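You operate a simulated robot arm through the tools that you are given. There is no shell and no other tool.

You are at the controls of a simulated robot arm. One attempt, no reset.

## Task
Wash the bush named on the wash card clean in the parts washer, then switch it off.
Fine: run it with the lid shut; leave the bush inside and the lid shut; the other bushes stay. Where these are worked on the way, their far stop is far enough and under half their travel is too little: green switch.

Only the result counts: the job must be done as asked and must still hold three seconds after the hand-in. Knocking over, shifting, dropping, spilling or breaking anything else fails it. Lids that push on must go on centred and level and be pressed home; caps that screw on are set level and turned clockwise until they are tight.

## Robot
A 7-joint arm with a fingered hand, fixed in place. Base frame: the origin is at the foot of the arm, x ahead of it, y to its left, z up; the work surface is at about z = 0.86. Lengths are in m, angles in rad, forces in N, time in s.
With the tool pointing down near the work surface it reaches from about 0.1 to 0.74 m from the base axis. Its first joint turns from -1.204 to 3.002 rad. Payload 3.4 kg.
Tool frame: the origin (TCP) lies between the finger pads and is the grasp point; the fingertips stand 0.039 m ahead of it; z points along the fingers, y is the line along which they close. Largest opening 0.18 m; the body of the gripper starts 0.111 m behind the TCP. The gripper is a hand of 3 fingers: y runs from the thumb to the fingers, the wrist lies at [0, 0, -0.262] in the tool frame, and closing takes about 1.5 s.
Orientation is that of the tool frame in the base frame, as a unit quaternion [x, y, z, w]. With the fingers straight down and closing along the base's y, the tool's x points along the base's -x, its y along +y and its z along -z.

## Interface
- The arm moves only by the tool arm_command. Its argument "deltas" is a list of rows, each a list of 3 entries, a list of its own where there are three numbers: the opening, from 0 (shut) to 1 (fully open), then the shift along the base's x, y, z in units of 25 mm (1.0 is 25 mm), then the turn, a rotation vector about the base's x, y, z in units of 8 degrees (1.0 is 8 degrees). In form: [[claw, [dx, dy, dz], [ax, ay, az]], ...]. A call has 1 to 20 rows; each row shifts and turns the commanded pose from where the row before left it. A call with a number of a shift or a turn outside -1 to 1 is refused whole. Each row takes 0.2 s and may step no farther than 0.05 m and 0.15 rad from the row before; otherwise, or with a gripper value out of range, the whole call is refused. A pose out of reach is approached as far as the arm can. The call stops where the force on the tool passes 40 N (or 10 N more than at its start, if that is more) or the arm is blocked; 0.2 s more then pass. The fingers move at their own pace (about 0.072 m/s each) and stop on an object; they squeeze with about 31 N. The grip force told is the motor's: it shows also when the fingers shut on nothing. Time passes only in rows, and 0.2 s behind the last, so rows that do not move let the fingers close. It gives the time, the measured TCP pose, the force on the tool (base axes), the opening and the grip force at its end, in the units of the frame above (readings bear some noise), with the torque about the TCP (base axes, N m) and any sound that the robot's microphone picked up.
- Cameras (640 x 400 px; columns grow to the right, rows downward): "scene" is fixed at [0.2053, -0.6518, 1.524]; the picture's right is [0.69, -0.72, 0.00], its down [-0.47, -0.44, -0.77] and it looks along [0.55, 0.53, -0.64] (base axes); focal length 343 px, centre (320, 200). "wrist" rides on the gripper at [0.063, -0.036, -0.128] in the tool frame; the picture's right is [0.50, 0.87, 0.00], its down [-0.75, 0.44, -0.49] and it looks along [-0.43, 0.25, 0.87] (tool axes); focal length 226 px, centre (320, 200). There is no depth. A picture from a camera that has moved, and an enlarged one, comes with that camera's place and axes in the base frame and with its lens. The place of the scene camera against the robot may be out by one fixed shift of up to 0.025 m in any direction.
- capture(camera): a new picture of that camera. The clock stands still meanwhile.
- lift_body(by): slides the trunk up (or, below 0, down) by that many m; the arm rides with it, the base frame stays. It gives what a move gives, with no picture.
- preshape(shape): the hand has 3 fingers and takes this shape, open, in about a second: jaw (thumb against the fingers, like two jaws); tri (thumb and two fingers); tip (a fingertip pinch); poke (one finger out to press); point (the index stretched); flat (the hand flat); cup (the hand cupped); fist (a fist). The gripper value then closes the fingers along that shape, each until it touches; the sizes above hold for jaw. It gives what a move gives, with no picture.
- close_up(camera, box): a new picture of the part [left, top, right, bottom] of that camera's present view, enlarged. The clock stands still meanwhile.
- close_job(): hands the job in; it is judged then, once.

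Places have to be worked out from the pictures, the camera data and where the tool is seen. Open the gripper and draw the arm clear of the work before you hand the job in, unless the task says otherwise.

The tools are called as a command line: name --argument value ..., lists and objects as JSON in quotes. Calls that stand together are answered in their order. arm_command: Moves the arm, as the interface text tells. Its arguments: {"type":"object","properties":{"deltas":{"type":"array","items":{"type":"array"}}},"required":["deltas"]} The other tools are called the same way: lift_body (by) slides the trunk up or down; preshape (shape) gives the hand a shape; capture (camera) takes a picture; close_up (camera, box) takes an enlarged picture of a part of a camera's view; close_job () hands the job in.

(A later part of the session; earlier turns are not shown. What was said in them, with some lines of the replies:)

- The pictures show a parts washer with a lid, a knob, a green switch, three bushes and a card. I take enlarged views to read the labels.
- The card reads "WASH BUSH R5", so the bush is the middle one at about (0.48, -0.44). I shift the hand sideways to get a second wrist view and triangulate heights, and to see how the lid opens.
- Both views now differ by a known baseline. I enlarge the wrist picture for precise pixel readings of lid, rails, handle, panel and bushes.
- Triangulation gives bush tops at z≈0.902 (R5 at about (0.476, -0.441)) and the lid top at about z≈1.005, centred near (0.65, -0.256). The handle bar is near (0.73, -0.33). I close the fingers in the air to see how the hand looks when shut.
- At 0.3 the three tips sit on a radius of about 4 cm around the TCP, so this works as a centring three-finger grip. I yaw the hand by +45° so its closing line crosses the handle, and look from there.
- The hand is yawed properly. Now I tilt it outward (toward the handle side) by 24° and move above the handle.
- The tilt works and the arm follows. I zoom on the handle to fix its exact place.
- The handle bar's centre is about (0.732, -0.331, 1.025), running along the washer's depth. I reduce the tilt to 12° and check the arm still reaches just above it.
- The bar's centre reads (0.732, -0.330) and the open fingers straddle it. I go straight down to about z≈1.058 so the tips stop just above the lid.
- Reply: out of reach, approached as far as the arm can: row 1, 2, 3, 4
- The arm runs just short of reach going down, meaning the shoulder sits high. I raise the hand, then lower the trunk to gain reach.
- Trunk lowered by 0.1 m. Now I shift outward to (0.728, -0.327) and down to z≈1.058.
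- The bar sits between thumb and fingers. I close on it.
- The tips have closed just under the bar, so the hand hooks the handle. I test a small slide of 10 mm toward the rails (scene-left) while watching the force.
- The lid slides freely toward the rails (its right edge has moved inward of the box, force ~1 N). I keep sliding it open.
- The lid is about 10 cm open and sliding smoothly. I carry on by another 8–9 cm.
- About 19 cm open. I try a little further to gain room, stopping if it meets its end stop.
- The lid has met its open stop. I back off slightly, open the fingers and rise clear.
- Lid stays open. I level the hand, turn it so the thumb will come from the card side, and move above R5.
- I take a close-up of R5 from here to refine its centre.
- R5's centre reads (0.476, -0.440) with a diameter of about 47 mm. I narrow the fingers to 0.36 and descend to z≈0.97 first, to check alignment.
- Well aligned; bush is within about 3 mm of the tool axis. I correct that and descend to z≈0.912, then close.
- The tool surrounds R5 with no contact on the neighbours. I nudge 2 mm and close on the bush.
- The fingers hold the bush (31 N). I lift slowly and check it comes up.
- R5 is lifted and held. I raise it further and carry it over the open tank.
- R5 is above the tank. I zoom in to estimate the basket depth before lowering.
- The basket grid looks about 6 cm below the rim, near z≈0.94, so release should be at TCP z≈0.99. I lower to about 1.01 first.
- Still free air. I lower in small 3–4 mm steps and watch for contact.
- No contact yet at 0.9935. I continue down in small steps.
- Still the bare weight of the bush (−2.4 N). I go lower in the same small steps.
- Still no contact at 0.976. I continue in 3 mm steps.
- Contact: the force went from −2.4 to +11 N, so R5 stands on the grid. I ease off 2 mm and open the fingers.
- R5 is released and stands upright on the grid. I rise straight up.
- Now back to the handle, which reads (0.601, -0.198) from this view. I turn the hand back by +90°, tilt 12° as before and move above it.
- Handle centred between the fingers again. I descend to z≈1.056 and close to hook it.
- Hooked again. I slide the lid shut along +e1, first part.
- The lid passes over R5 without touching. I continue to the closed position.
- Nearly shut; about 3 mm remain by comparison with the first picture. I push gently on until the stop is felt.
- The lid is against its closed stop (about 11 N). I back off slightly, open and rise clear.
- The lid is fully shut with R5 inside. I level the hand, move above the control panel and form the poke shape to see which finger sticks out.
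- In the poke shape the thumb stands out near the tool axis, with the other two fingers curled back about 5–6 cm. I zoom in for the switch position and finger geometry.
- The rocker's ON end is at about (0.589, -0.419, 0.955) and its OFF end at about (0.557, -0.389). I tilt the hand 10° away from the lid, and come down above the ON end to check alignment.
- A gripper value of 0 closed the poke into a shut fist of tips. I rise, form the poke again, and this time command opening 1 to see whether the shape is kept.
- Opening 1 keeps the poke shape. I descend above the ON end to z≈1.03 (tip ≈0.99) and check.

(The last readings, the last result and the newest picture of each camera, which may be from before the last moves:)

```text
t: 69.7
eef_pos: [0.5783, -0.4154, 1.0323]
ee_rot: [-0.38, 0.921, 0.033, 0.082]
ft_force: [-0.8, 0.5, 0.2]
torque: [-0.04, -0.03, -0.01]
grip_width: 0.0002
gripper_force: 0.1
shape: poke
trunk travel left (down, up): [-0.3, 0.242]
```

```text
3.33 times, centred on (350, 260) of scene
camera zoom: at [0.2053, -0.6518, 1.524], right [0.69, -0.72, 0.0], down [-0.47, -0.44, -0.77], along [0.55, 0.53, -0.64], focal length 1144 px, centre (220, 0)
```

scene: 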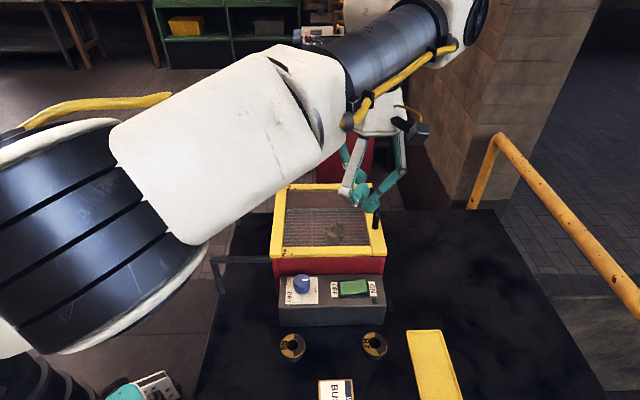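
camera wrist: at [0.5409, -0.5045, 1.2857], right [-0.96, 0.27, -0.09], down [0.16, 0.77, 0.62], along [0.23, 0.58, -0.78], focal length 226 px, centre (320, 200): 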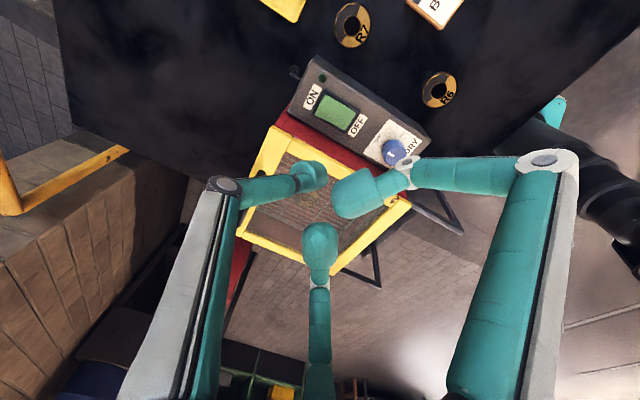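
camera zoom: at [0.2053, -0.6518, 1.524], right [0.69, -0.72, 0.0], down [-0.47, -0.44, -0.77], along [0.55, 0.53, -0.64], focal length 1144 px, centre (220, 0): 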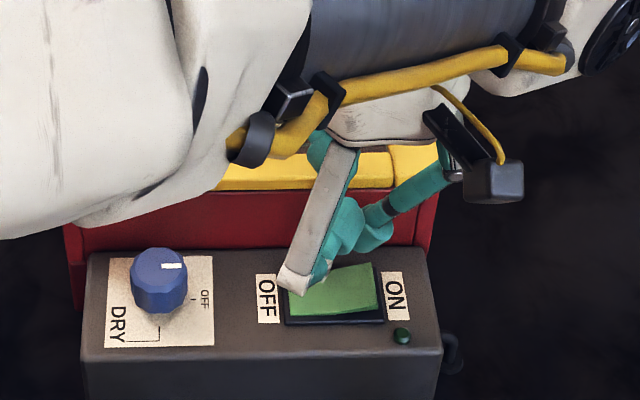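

Geometry agrees: the thumb tip is right above the ON end and the curled fingers have clearance. I lower to near contact, then press in small steps.

arm_command --deltas '[[1, [0, 0, -0.6], [0, 0, 0]], [1, [0, 0, -0.5], [0, 0, 0]], [1, [0, 0, -0.2], [0, 0, 0]], [1, [0, 0, -0.2], [0, 0, 0]], [1, [0, 0, 0], [0, 0, 0]]]'

close_up --camera "scene" --box '[290, 220, 420, 320]'

close_up --camera "wrist" --box '[240, 60, 440, 220]'

```text
t: 70.9
eef_pos: [0.5783, -0.4144, 0.994]
ee_rot: [-0.38, 0.921, 0.032, 0.082]
ft_force: [0.2, -0.9, 0.3]
torque: [-0.01, 0.02, 0.03]
grip_width: 0.0
gripper_force: 0.0
shape: poke
trunk travel left (down, up): [-0.3, 0.242]
```

```text
4.00 times, centred on (355, 270) of scene
camera zoom: at [0.2053, -0.6518, 1.524], right [0.69, -0.72, 0.0], down [-0.47, -0.44, -0.77], along [0.55, 0.53, -0.64], focal length 1373 px, centre (180, -80)
```

zoom: 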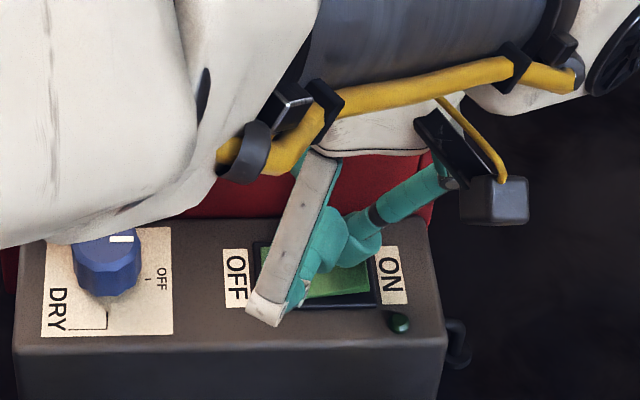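

```text
2.50 times, centred on (340, 140) of wrist
camera zoom: at [0.5442, -0.4987, 1.1103], right [-0.96, 0.27, -0.09], down [0.16, 0.77, 0.62], along [0.23, 0.58, -0.78], focal length 565 px, centre (270, 350)
```

zoom: 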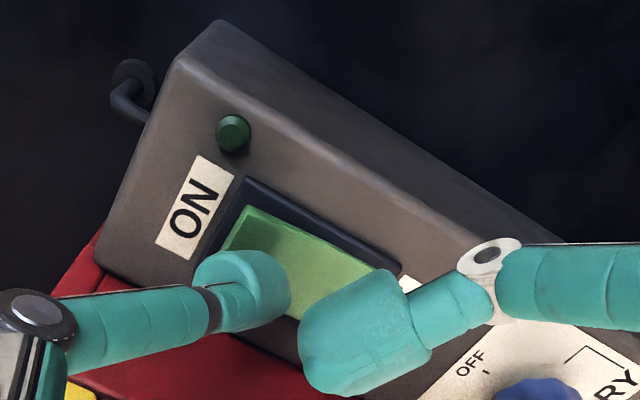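

The tip is almost on the ON end with no force yet. I continue pressing in small steps.

arm_command --deltas '[[1, [0, 0, -0.15], [0, 0, 0]], [1, [0, 0, -0.15], [0, 0, 0]], [1, [0, 0, -0.15], [0, 0, 0]], [1, [0, 0, 0], [0, 0, 0]]]'

close_up --camera "scene" --box '[290, 220, 420, 320]'

```text
t: 71.9
eef_pos: [0.5789, -0.4155, 0.9844]
ee_rot: [-0.381, 0.92, 0.032, 0.082]
ft_force: [-0.2, -2.0, 6.4]
torque: [-0.07, 0.0, -0.01]
grip_width: 0.0
gripper_force: 0.1
shape: poke
trunk travel left (down, up): [-0.3, 0.242]
```

```text
4.00 times, centred on (355, 270) of scene
camera zoom: at [0.2053, -0.6518, 1.524], right [0.69, -0.72, 0.0], down [-0.47, -0.44, -0.77], along [0.55, 0.53, -0.64], focal length 1373 px, centre (180, -80)
```

zoom: 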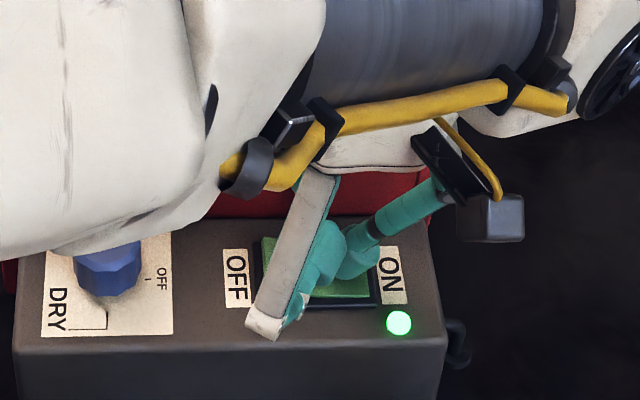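

The lamp has lit green. I press a little more to be sure of the far stop, then lift off.

arm_command --deltas '[[1, [0, 0, -0.12], [0, 0, 0]], [1, [0, 0, -0.08], [0, 0, 0]], [1, [0, 0, 0], [0, 0, 0]]]'

arm_command --deltas '[[1, [0, 0, 0.5], [0, 0, 0]], [1, [0, 0, 1], [0, 0, 0]], [1, [0, 0, 1], [0, 0, 0]], [1, [0, 0, 0.5], [0, 0, 0]], [1, [0, 0, 0], [0, 0, 0]]]'

capture --camera "scene"

close_up --camera "scene" --box '[270, 180, 420, 320]'

capture --camera "wrist"

```text
t: 72.7
eef_pos: [0.5791, -0.4147, 0.9833]
ee_rot: [-0.38, 0.921, 0.03, 0.086]
ft_force: [1.5, -11.0, 36.3]
torque: [-0.41, -0.15, -0.04]
grip_width: 0.0
gripper_force: 0.0
shape: poke
trunk travel left (down, up): [-0.3, 0.242]
```

```text
t: 73.9
eef_pos: [0.5783, -0.4151, 1.0539]
ee_rot: [-0.381, 0.921, 0.032, 0.081]
ft_force: [-0.1, -0.1, 0.7]
torque: [0.02, -0.04, -0.02]
grip_width: 0.0
gripper_force: 0.1
shape: poke
trunk travel left (down, up): [-0.3, 0.242]
```

```text
taken
```

scene: 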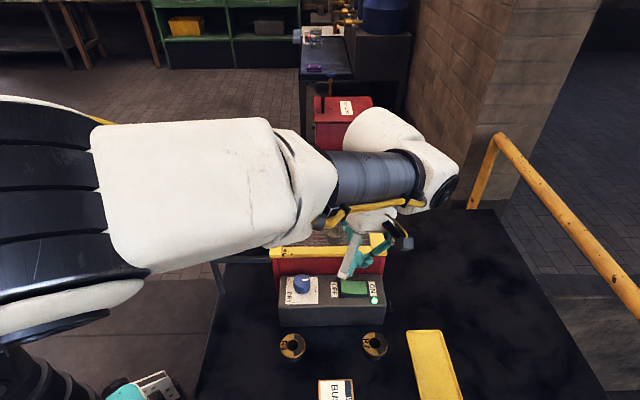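

```text
2.86 times, centred on (345, 250) of scene
camera zoom: at [0.2053, -0.6518, 1.524], right [0.69, -0.72, 0.0], down [-0.47, -0.44, -0.77], along [0.55, 0.53, -0.64], focal length 980 px, centre (249, 57)
```

zoom: 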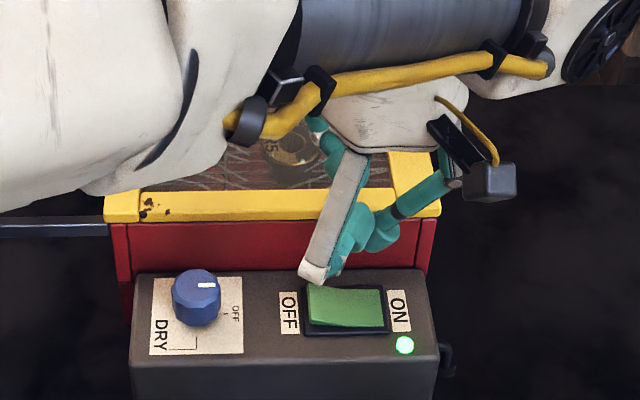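

```text
taken
camera wrist: at [0.5439, -0.4981, 1.1691], right [-0.96, 0.27, -0.09], down [0.16, 0.77, 0.62], along [0.23, 0.58, -0.78], focal length 226 px, centre (320, 200)
```

wrist: 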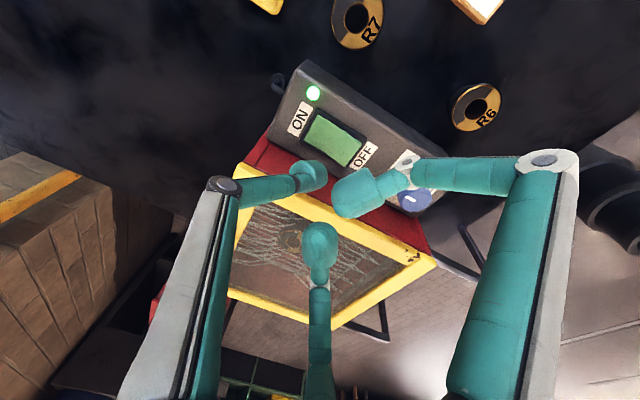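

The lamp is lit, the rocker is now down on ON and the bath is running. I lift the hand away for a clear view of the bush and let it wash.

arm_command --deltas '[[1, [0, 0, 1], [0, 0, 0]], [1, [0, 0, 1], [0, 0, 0]], [1, [0, 0, 1], [0, 0, 0]], [1, [0, 0, 1], [0, 0, 0]], [1, [0, 0, 1], [0, 0, 0]], [1, [0, 0, 0], [0, 0, 0]], [1, [0, 0, 0], [0, 0, 0]], [1, [0, 0, 0], [0, 0, 0]], [1, [0, 0, 0], [0, 0, 0]]]'

close_up --camera "scene" --box '[260, 180, 400, 310]'

close_up --camera "wrist" --box '[220, 80, 440, 300]'

```text
t: 75.9
eef_pos: [0.5798, -0.4142, 1.1777]
ee_rot: [-0.381, 0.921, 0.032, 0.081]
ft_force: [0.2, -0.3, 0.8]
torque: [-0.01, 0.01, 0.0]
grip_width: 0.0
gripper_force: 0.0
shape: poke
trunk travel left (down, up): [-0.3, 0.242]
```

```text
3.08 times, centred on (330, 245) of scene
camera zoom: at [0.2053, -0.6518, 1.524], right [0.69, -0.72, 0.0], down [-0.47, -0.44, -0.77], along [0.55, 0.53, -0.64], focal length 1056 px, centre (289, 62)
```

zoom: 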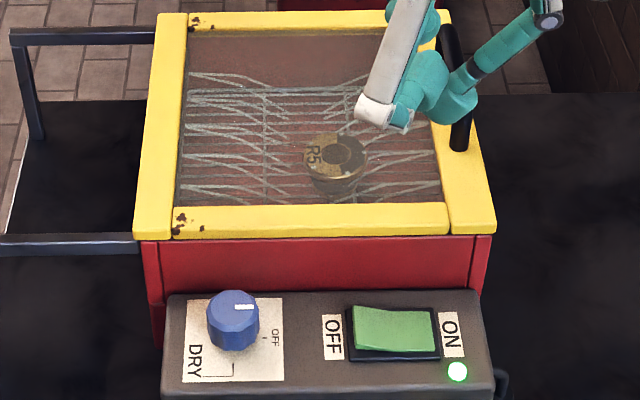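

```text
1.82 times, centred on (330, 190) of wrist
camera zoom: at [0.5451, -0.4987, 1.2944], right [-0.96, 0.27, -0.09], down [0.16, 0.77, 0.62], along [0.23, 0.58, -0.78], focal length 411 px, centre (302, 218)
```

zoom: 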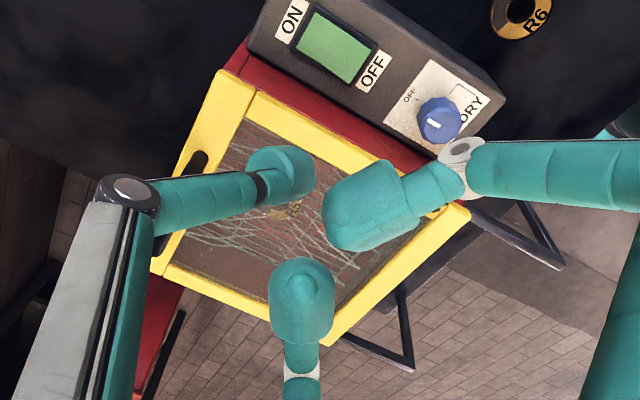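

The wash is running and the dark grime on R5 seems to be breaking up. I wait four more seconds and look again.

arm_command --deltas '[[1, [0, 0, 0], [0, 0, 0]], [1, [0, 0, 0], [0, 0, 0]], [1, [0, 0, 0], [0, 0, 0]], [1, [0, 0, 0], [0, 0, 0]], [1, [0, 0, 0], [0, 0, 0]], [1, [0, 0, 0], [0, 0, 0]], [1, [0, 0, 0], [0, 0, 0]], [1, [0, 0, 0], [0, 0, 0]], [1, [0, 0, 0], [0, 0, 0]], [1, [0, 0, 0], [0, 0, 0]], [1, [0, 0, 0], [0, 0, 0]], [1, [0, 0, 0], [0, 0, 0]], [1, [0, 0, 0], [0, 0, 0]], [1, [0, 0, 0], [0, 0, 0]], [1, [0, 0, 0], [0, 0, 0]], [1, [0, 0, 0], [0, 0, 0]], [1, [0, 0, 0], [0, 0, 0]], [1, [0, 0, 0], [0, 0, 0]]]'

close_up --camera "scene" --box '[290, 190, 390, 270]'

```text
t: 79.7
eef_pos: [0.5805, -0.414, 1.1788]
ee_rot: [-0.38, 0.921, 0.031, 0.082]
ft_force: [0.0, 0.0, 0.0]
torque: [0.01, -0.03, -0.02]
grip_width: 0.0
gripper_force: 0.1
shape: poke
trunk travel left (down, up): [-0.3, 0.242]
```

```text
5.00 times, centred on (340, 230) of scene
camera zoom: at [0.2053, -0.6518, 1.524], right [0.69, -0.72, 0.0], down [-0.47, -0.44, -0.77], along [0.55, 0.53, -0.64], focal length 1716 px, centre (220, 50)
```

zoom: 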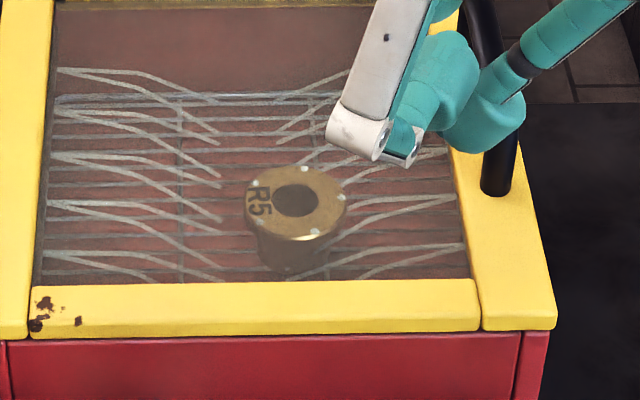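

R5's top face is now fully gold. I give it several more seconds for safety and check again before switching off.

arm_command --deltas '[[1, [0, 0, 0], [0, 0, 0]], [1, [0, 0, 0], [0, 0, 0]], [1, [0, 0, 0], [0, 0, 0]], [1, [0, 0, 0], [0, 0, 0]], [1, [0, 0, 0], [0, 0, 0]], [1, [0, 0, 0], [0, 0, 0]], [1, [0, 0, 0], [0, 0, 0]], [1, [0, 0, 0], [0, 0, 0]], [1, [0, 0, 0], [0, 0, 0]], [1, [0, 0, 0], [0, 0, 0]], [1, [0, 0, 0], [0, 0, 0]], [1, [0, 0, 0], [0, 0, 0]], [1, [0, 0, 0], [0, 0, 0]], [1, [0, 0, 0], [0, 0, 0]], [1, [0, 0, 0], [0, 0, 0]], [1, [0, 0, 0], [0, 0, 0]], [1, [0, 0, 0], [0, 0, 0]], [1, [0, 0, 0], [0, 0, 0]], [1, [0, 0, 0], [0, 0, 0]], [1, [0, 0, 0], [0, 0, 0]]]'

close_up --camera "scene" --box '[290, 190, 390, 270]'

close_up --camera "scene" --box '[260, 180, 420, 380]'

```text
t: 83.9
eef_pos: [0.5787, -0.4154, 1.1801]
ee_rot: [-0.381, 0.92, 0.032, 0.081]
ft_force: [0.3, -0.2, 0.0]
torque: [-0.02, -0.03, 0.01]
grip_width: 0.0001
gripper_force: 0.0
shape: poke
trunk travel left (down, up): [-0.3, 0.242]
```

```text
5.00 times, centred on (340, 230) of scene
camera zoom: at [0.2053, -0.6518, 1.524], right [0.69, -0.72, 0.0], down [-0.47, -0.44, -0.77], along [0.55, 0.53, -0.64], focal length 1716 px, centre (220, 50)
```

zoom: 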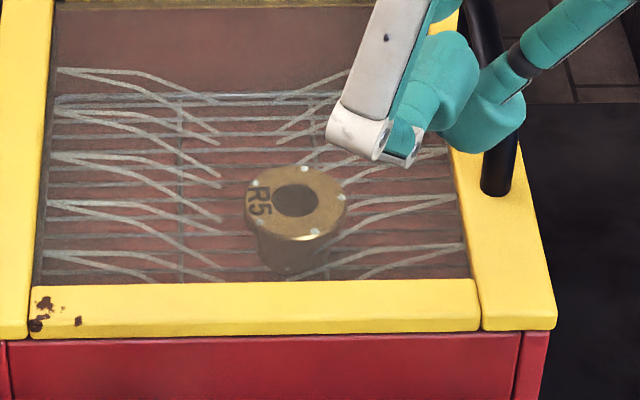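

```text
2.00 times, centred on (340, 280) of scene
camera zoom: at [0.2053, -0.6518, 1.524], right [0.69, -0.72, 0.0], down [-0.47, -0.44, -0.77], along [0.55, 0.53, -0.64], focal length 686 px, centre (280, 40)
```

zoom: 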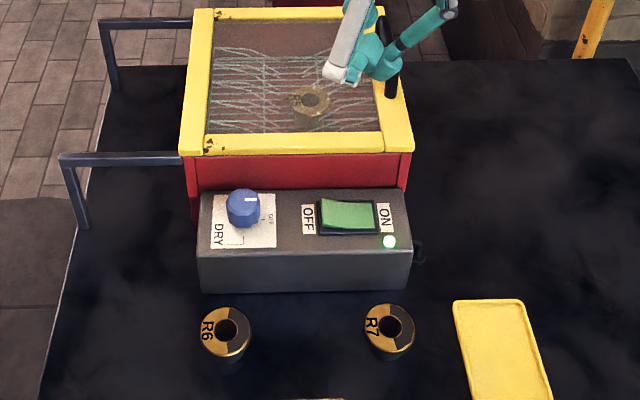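

R5 is clean and unchanged, so I switch off. I tilt a bit more away from the lid and come down above the now raised OFF end.

arm_command --deltas '[[1, [-0.8, 0.45, 0], [0.265, -0.265, 0]], [1, [-0.79, 0.45, 0], [0.265, -0.265, 0]], [1, [0, 0, -1], [0, 0, 0]], [1, [0, 0, -1], [0, 0, 0]], [1, [0, 0, -1], [0, 0, 0]], [1, [0, 0, -1], [0, 0, 0]], [1, [0, 0, -1], [0, 0, 0]], [1, [0, 0, -1], [0, 0, 0]], [1, [0, 0, 0], [0, 0, 0]]]'

close_up --camera "wrist" --box '[220, 60, 440, 236]'

close_up --camera "scene" --box '[270, 200, 430, 320]'

```text
t: 85.9
eef_pos: [0.541, -0.391, 1.0282]
ee_rot: [-0.378, 0.915, 0.052, 0.131]
ft_force: [-0.5, 0.2, -0.7]
torque: [0.01, 0.01, 0.04]
grip_width: 0.0
gripper_force: 0.0
shape: poke
trunk travel left (down, up): [-0.3, 0.242]
```

```text
2.27 times, centred on (330, 148) of wrist
camera zoom: at [0.497, -0.4835, 1.1348], right [-0.95, 0.28, -0.14], down [0.11, 0.72, 0.68], along [0.29, 0.63, -0.72], focal length 514 px, centre (297, 318)
```

zoom: 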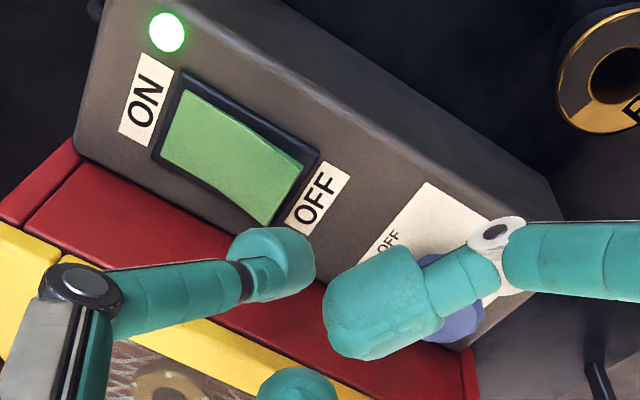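

```text
3.33 times, centred on (350, 260) of scene
camera zoom: at [0.2053, -0.6518, 1.524], right [0.69, -0.72, 0.0], down [-0.47, -0.44, -0.77], along [0.55, 0.53, -0.64], focal length 1144 px, centre (220, 0)
```

zoom: 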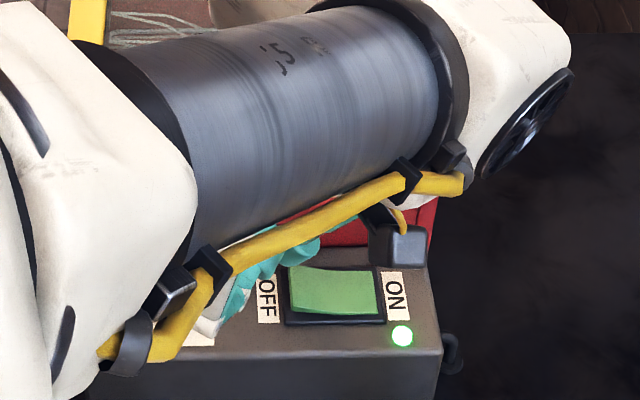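

The present tip is right at the OFF edge, so I shift about 8 mm inward onto the rocker and lower to near contact.

arm_command --deltas '[[1, [0.19, -0.26, -0.3], [0, 0, 0]], [1, [0, 0, -0.5], [0, 0, 0]], [1, [0, 0, -0.3], [0, 0, 0]], [1, [0, 0, -0.2], [0, 0, 0]], [1, [0, 0, 0], [0, 0, 0]]]'

close_up --camera "wrist" --box '[220, 60, 440, 236]'

close_up --camera "scene" --box '[270, 200, 430, 320]'

```text
t: 87.1
eef_pos: [0.5445, -0.3987, 0.9977]
ee_rot: [-0.377, 0.915, 0.051, 0.131]
ft_force: [-0.7, -0.3, 0.2]
torque: [0.03, 0.0, -0.02]
grip_width: 0.0001
gripper_force: 0.0
shape: poke
trunk travel left (down, up): [-0.3, 0.242]
```

```text
2.27 times, centred on (330, 148) of wrist
camera zoom: at [0.5014, -0.4911, 1.1025], right [-0.95, 0.28, -0.14], down [0.11, 0.72, 0.68], along [0.29, 0.63, -0.72], focal length 514 px, centre (297, 318)
```

zoom: 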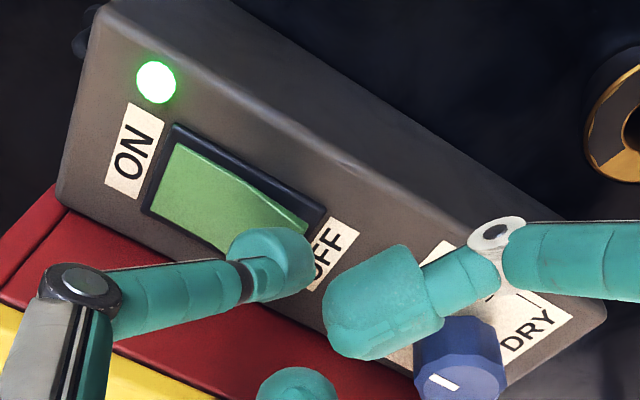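

```text
3.33 times, centred on (350, 260) of scene
camera zoom: at [0.2053, -0.6518, 1.524], right [0.69, -0.72, 0.0], down [-0.47, -0.44, -0.77], along [0.55, 0.53, -0.64], focal length 1144 px, centre (220, 0)
```

zoom: 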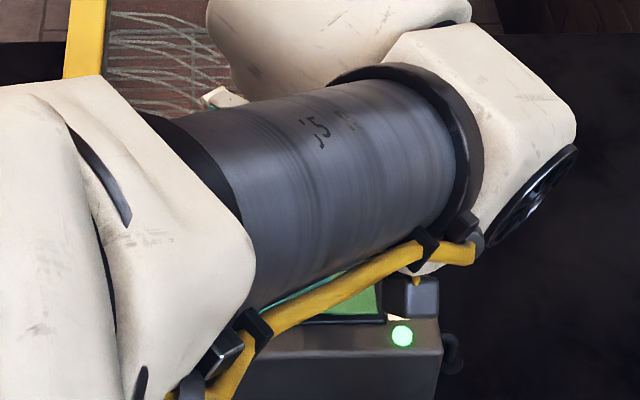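

The tip is now over the OFF end, clear of the knob. I press in small steps.

arm_command --deltas '[[1, [0, 0, -0.15], [0, 0, 0]], [1, [0, 0, -0.15], [0, 0, 0]], [1, [0, 0, -0.15], [0, 0, 0]], [1, [0, 0, 0], [0, 0, 0]]]'

close_up --camera "wrist" --box '[220, 60, 440, 236]'

```text
t: 88.1
eef_pos: [0.5446, -0.3979, 0.9846]
ee_rot: [-0.378, 0.915, 0.052, 0.131]
ft_force: [-0.4, 0.5, 0.3]
torque: [0.01, 0.0, -0.01]
grip_width: 0.0
gripper_force: 0.1
shape: poke
trunk travel left (down, up): [-0.3, 0.242]
```

```text
2.27 times, centred on (330, 148) of wrist
camera zoom: at [0.5018, -0.4912, 1.0909], right [-0.95, 0.28, -0.14], down [0.11, 0.72, 0.68], along [0.29, 0.63, -0.72], focal length 514 px, centre (297, 318)
```

zoom: 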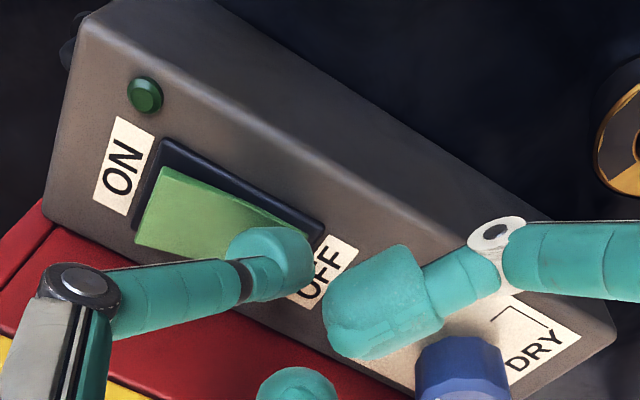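

The lamp is out and the rocker has flipped to OFF. I press a touch more to be sure of the stop, then lift off.

arm_command --deltas '[[1, [0, 0, -0.1], [0, 0, 0]], [1, [0, 0, -0.06], [0, 0, 0]], [1, [0, 0, 0], [0, 0, 0]]]'

arm_command --deltas '[[1, [0, 0, 0.5], [0, 0, 0]], [1, [0, 0, 1], [0, 0, 0]], [1, [0, 0, 1], [0, 0, 0]], [1, [0, 0, 1], [0, 0, 0]], [1, [0, 0, 1], [0, 0, 0]], [1, [0, 0, 1], [0, 0, 0]], [1, [0, 0, 1], [0, 0, 0]], [1, [0, 0, 1], [0, 0, 0]], [1, [0, 0, 1], [0, 0, 0]], [1, [0, 0, 0], [0, 0, 0]]]'

capture --camera "scene"

capture --camera "wrist"

```text
t: 88.9
eef_pos: [0.5446, -0.3993, 0.9801]
ee_rot: [-0.378, 0.915, 0.052, 0.131]
ft_force: [-1.0, -1.6, 2.4]
torque: [0.03, -0.07, -0.03]
grip_width: 0.0
gripper_force: 0.0
shape: poke
trunk travel left (down, up): [-0.3, 0.242]
```

```text
t: 91.1
eef_pos: [0.5468, -0.3987, 1.1948]
ee_rot: [-0.377, 0.916, 0.052, 0.129]
ft_force: [0.2, 0.5, 0.5]
torque: [0.01, 0.01, -0.01]
grip_width: 0.0
gripper_force: 0.1
shape: poke
trunk travel left (down, up): [-0.3, 0.242]
```

```text
taken
```

scene: 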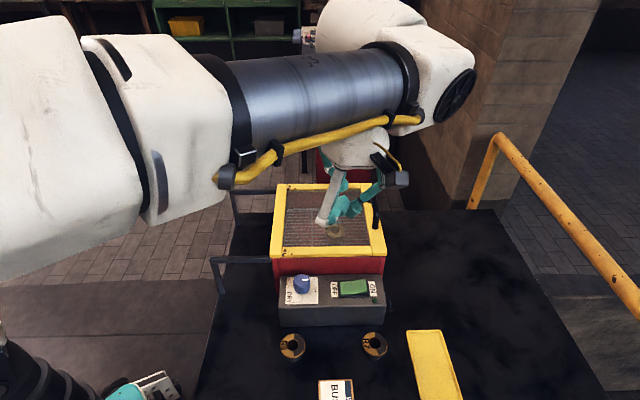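

```text
taken
camera wrist: at [0.5033, -0.4905, 1.3003], right [-0.95, 0.28, -0.14], down [0.11, 0.72, 0.68], along [0.29, 0.63, -0.72], focal length 226 px, centre (320, 200)
```

wrist: 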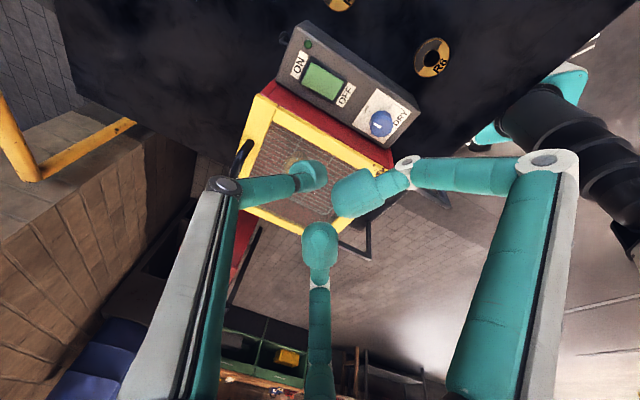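

The washer is off. I zoom in to verify rocker, lid and R5, and raise the hand further away, opening it to jaw.

arm_command --deltas '[[1, [-0.5, -0.3, 0.8], [-0.4, 0.4, 0]], [1, [-0.5, -0.3, 0.8], [-0.4, 0.4, 0]], [1, [-0.5, -0.3, 0.8], [-0.4, 0.4, 0]], [1, [-0.5, -0.3, 0.5], [-0.2, 0.2, 0]], [1, [-0.5, -0.3, 0.5], [0, 0, 0]], [1, [0, 0, 0], [0, 0, 0]]]'

preshape --shape "jaw"

close_up --camera "scene" --box '[200, 170, 420, 390]'

close_up --camera "scene" --box '[260, 175, 400, 310]'

capture --camera "wrist"

```text
t: 92.5
eef_pos: [0.4831, -0.4353, 1.278]
ee_rot: [-0.382, 0.924, 0.0, 0.002]
ft_force: [0.4, 1.0, -0.4]
torque: [0.01, 0.01, 0.01]
grip_width: 0.0
gripper_force: 0.1
shape: poke
trunk travel left (down, up): [-0.3, 0.242]
```

```text
t: 93.4
eef_pos: [0.4822, -0.4359, 1.2782]
ee_rot: [-0.382, 0.924, -0.001, 0.003]
ft_force: [0.2, 0.2, 0.5]
torque: [0.01, 0.03, 0.0]
grip_width: 0.1797
gripper_force: 0.0
shape: jaw
trunk travel left (down, up): [-0.3, 0.242]
```

```text
1.82 times, centred on (310, 280) of scene
camera zoom: at [0.2053, -0.6518, 1.524], right [0.69, -0.72, 0.0], down [-0.47, -0.44, -0.77], along [0.55, 0.53, -0.64], focal length 624 px, centre (338, 54)
```

zoom: 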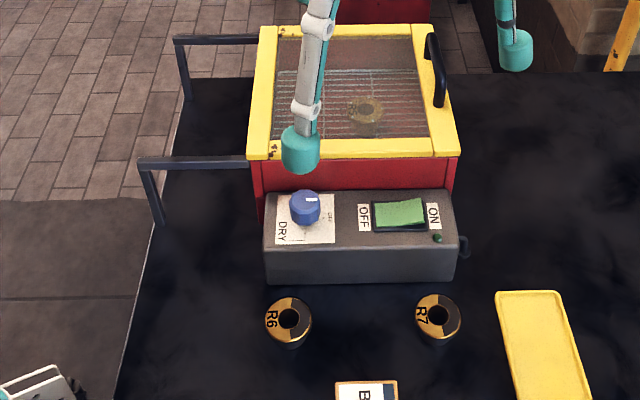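

```text
2.96 times, centred on (330, 242) of scene
camera zoom: at [0.2053, -0.6518, 1.524], right [0.69, -0.72, 0.0], down [-0.47, -0.44, -0.77], along [0.55, 0.53, -0.64], focal length 1017 px, centre (290, 74)
```

zoom: 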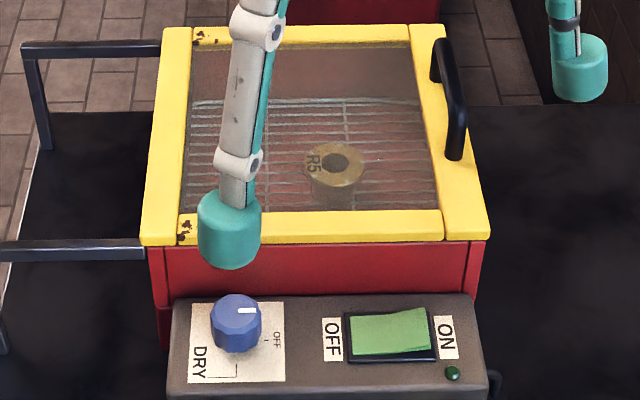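

```text
taken
camera wrist: at [0.4622, -0.5051, 1.4065], right [-0.97, 0.26, -0.01], down [0.22, 0.84, 0.49], along [0.13, 0.48, -0.87], focal length 226 px, centre (320, 200)
```

wrist: 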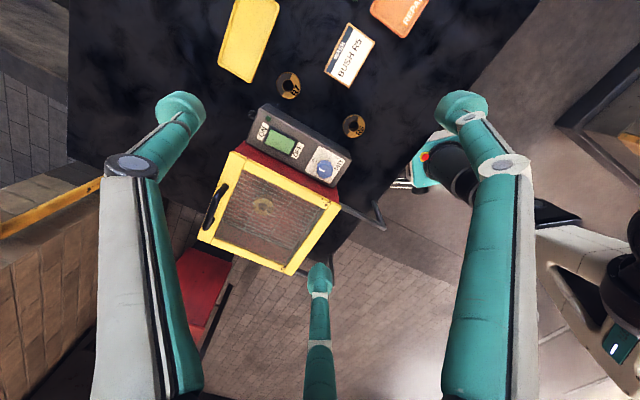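

Everything is as asked. R5 is gold all round inside the washer, the lid is fully shut, and the rocker is on OFF with the lamp dark. R6 and R7 and the dial are untouched, and the hand is open and clear, so I hand the job in.

close_job

```text
The job is handed in.
```

Bush R5, the one named on the wash card, is washed and sitting in the parts washer with the lid shut, and the washer is switched off. I've handed the job in. I don't have the verdict, only the confirmation that it was received.

- **Wash:** the washer ran for about 15 seconds with the lid closed. R5's top face, which had been half dark, was fully gold through the glass within about 8 seconds and stayed that way.
- **Switch:** I pressed the green switch to its stop for ON. For OFF it flipped over and the lamp went out. I pressed it a little further, but felt only light contact rather than a hard stop.
- **Lid:** it was slid fully closed against its stop and looked unchanged in the last pictures.
- **Everything else:** R6, R7 and the dial are where they were. The hand is open and clear of the work. I lowered the trunk 0.1 m to reach the lid handle and left it there.
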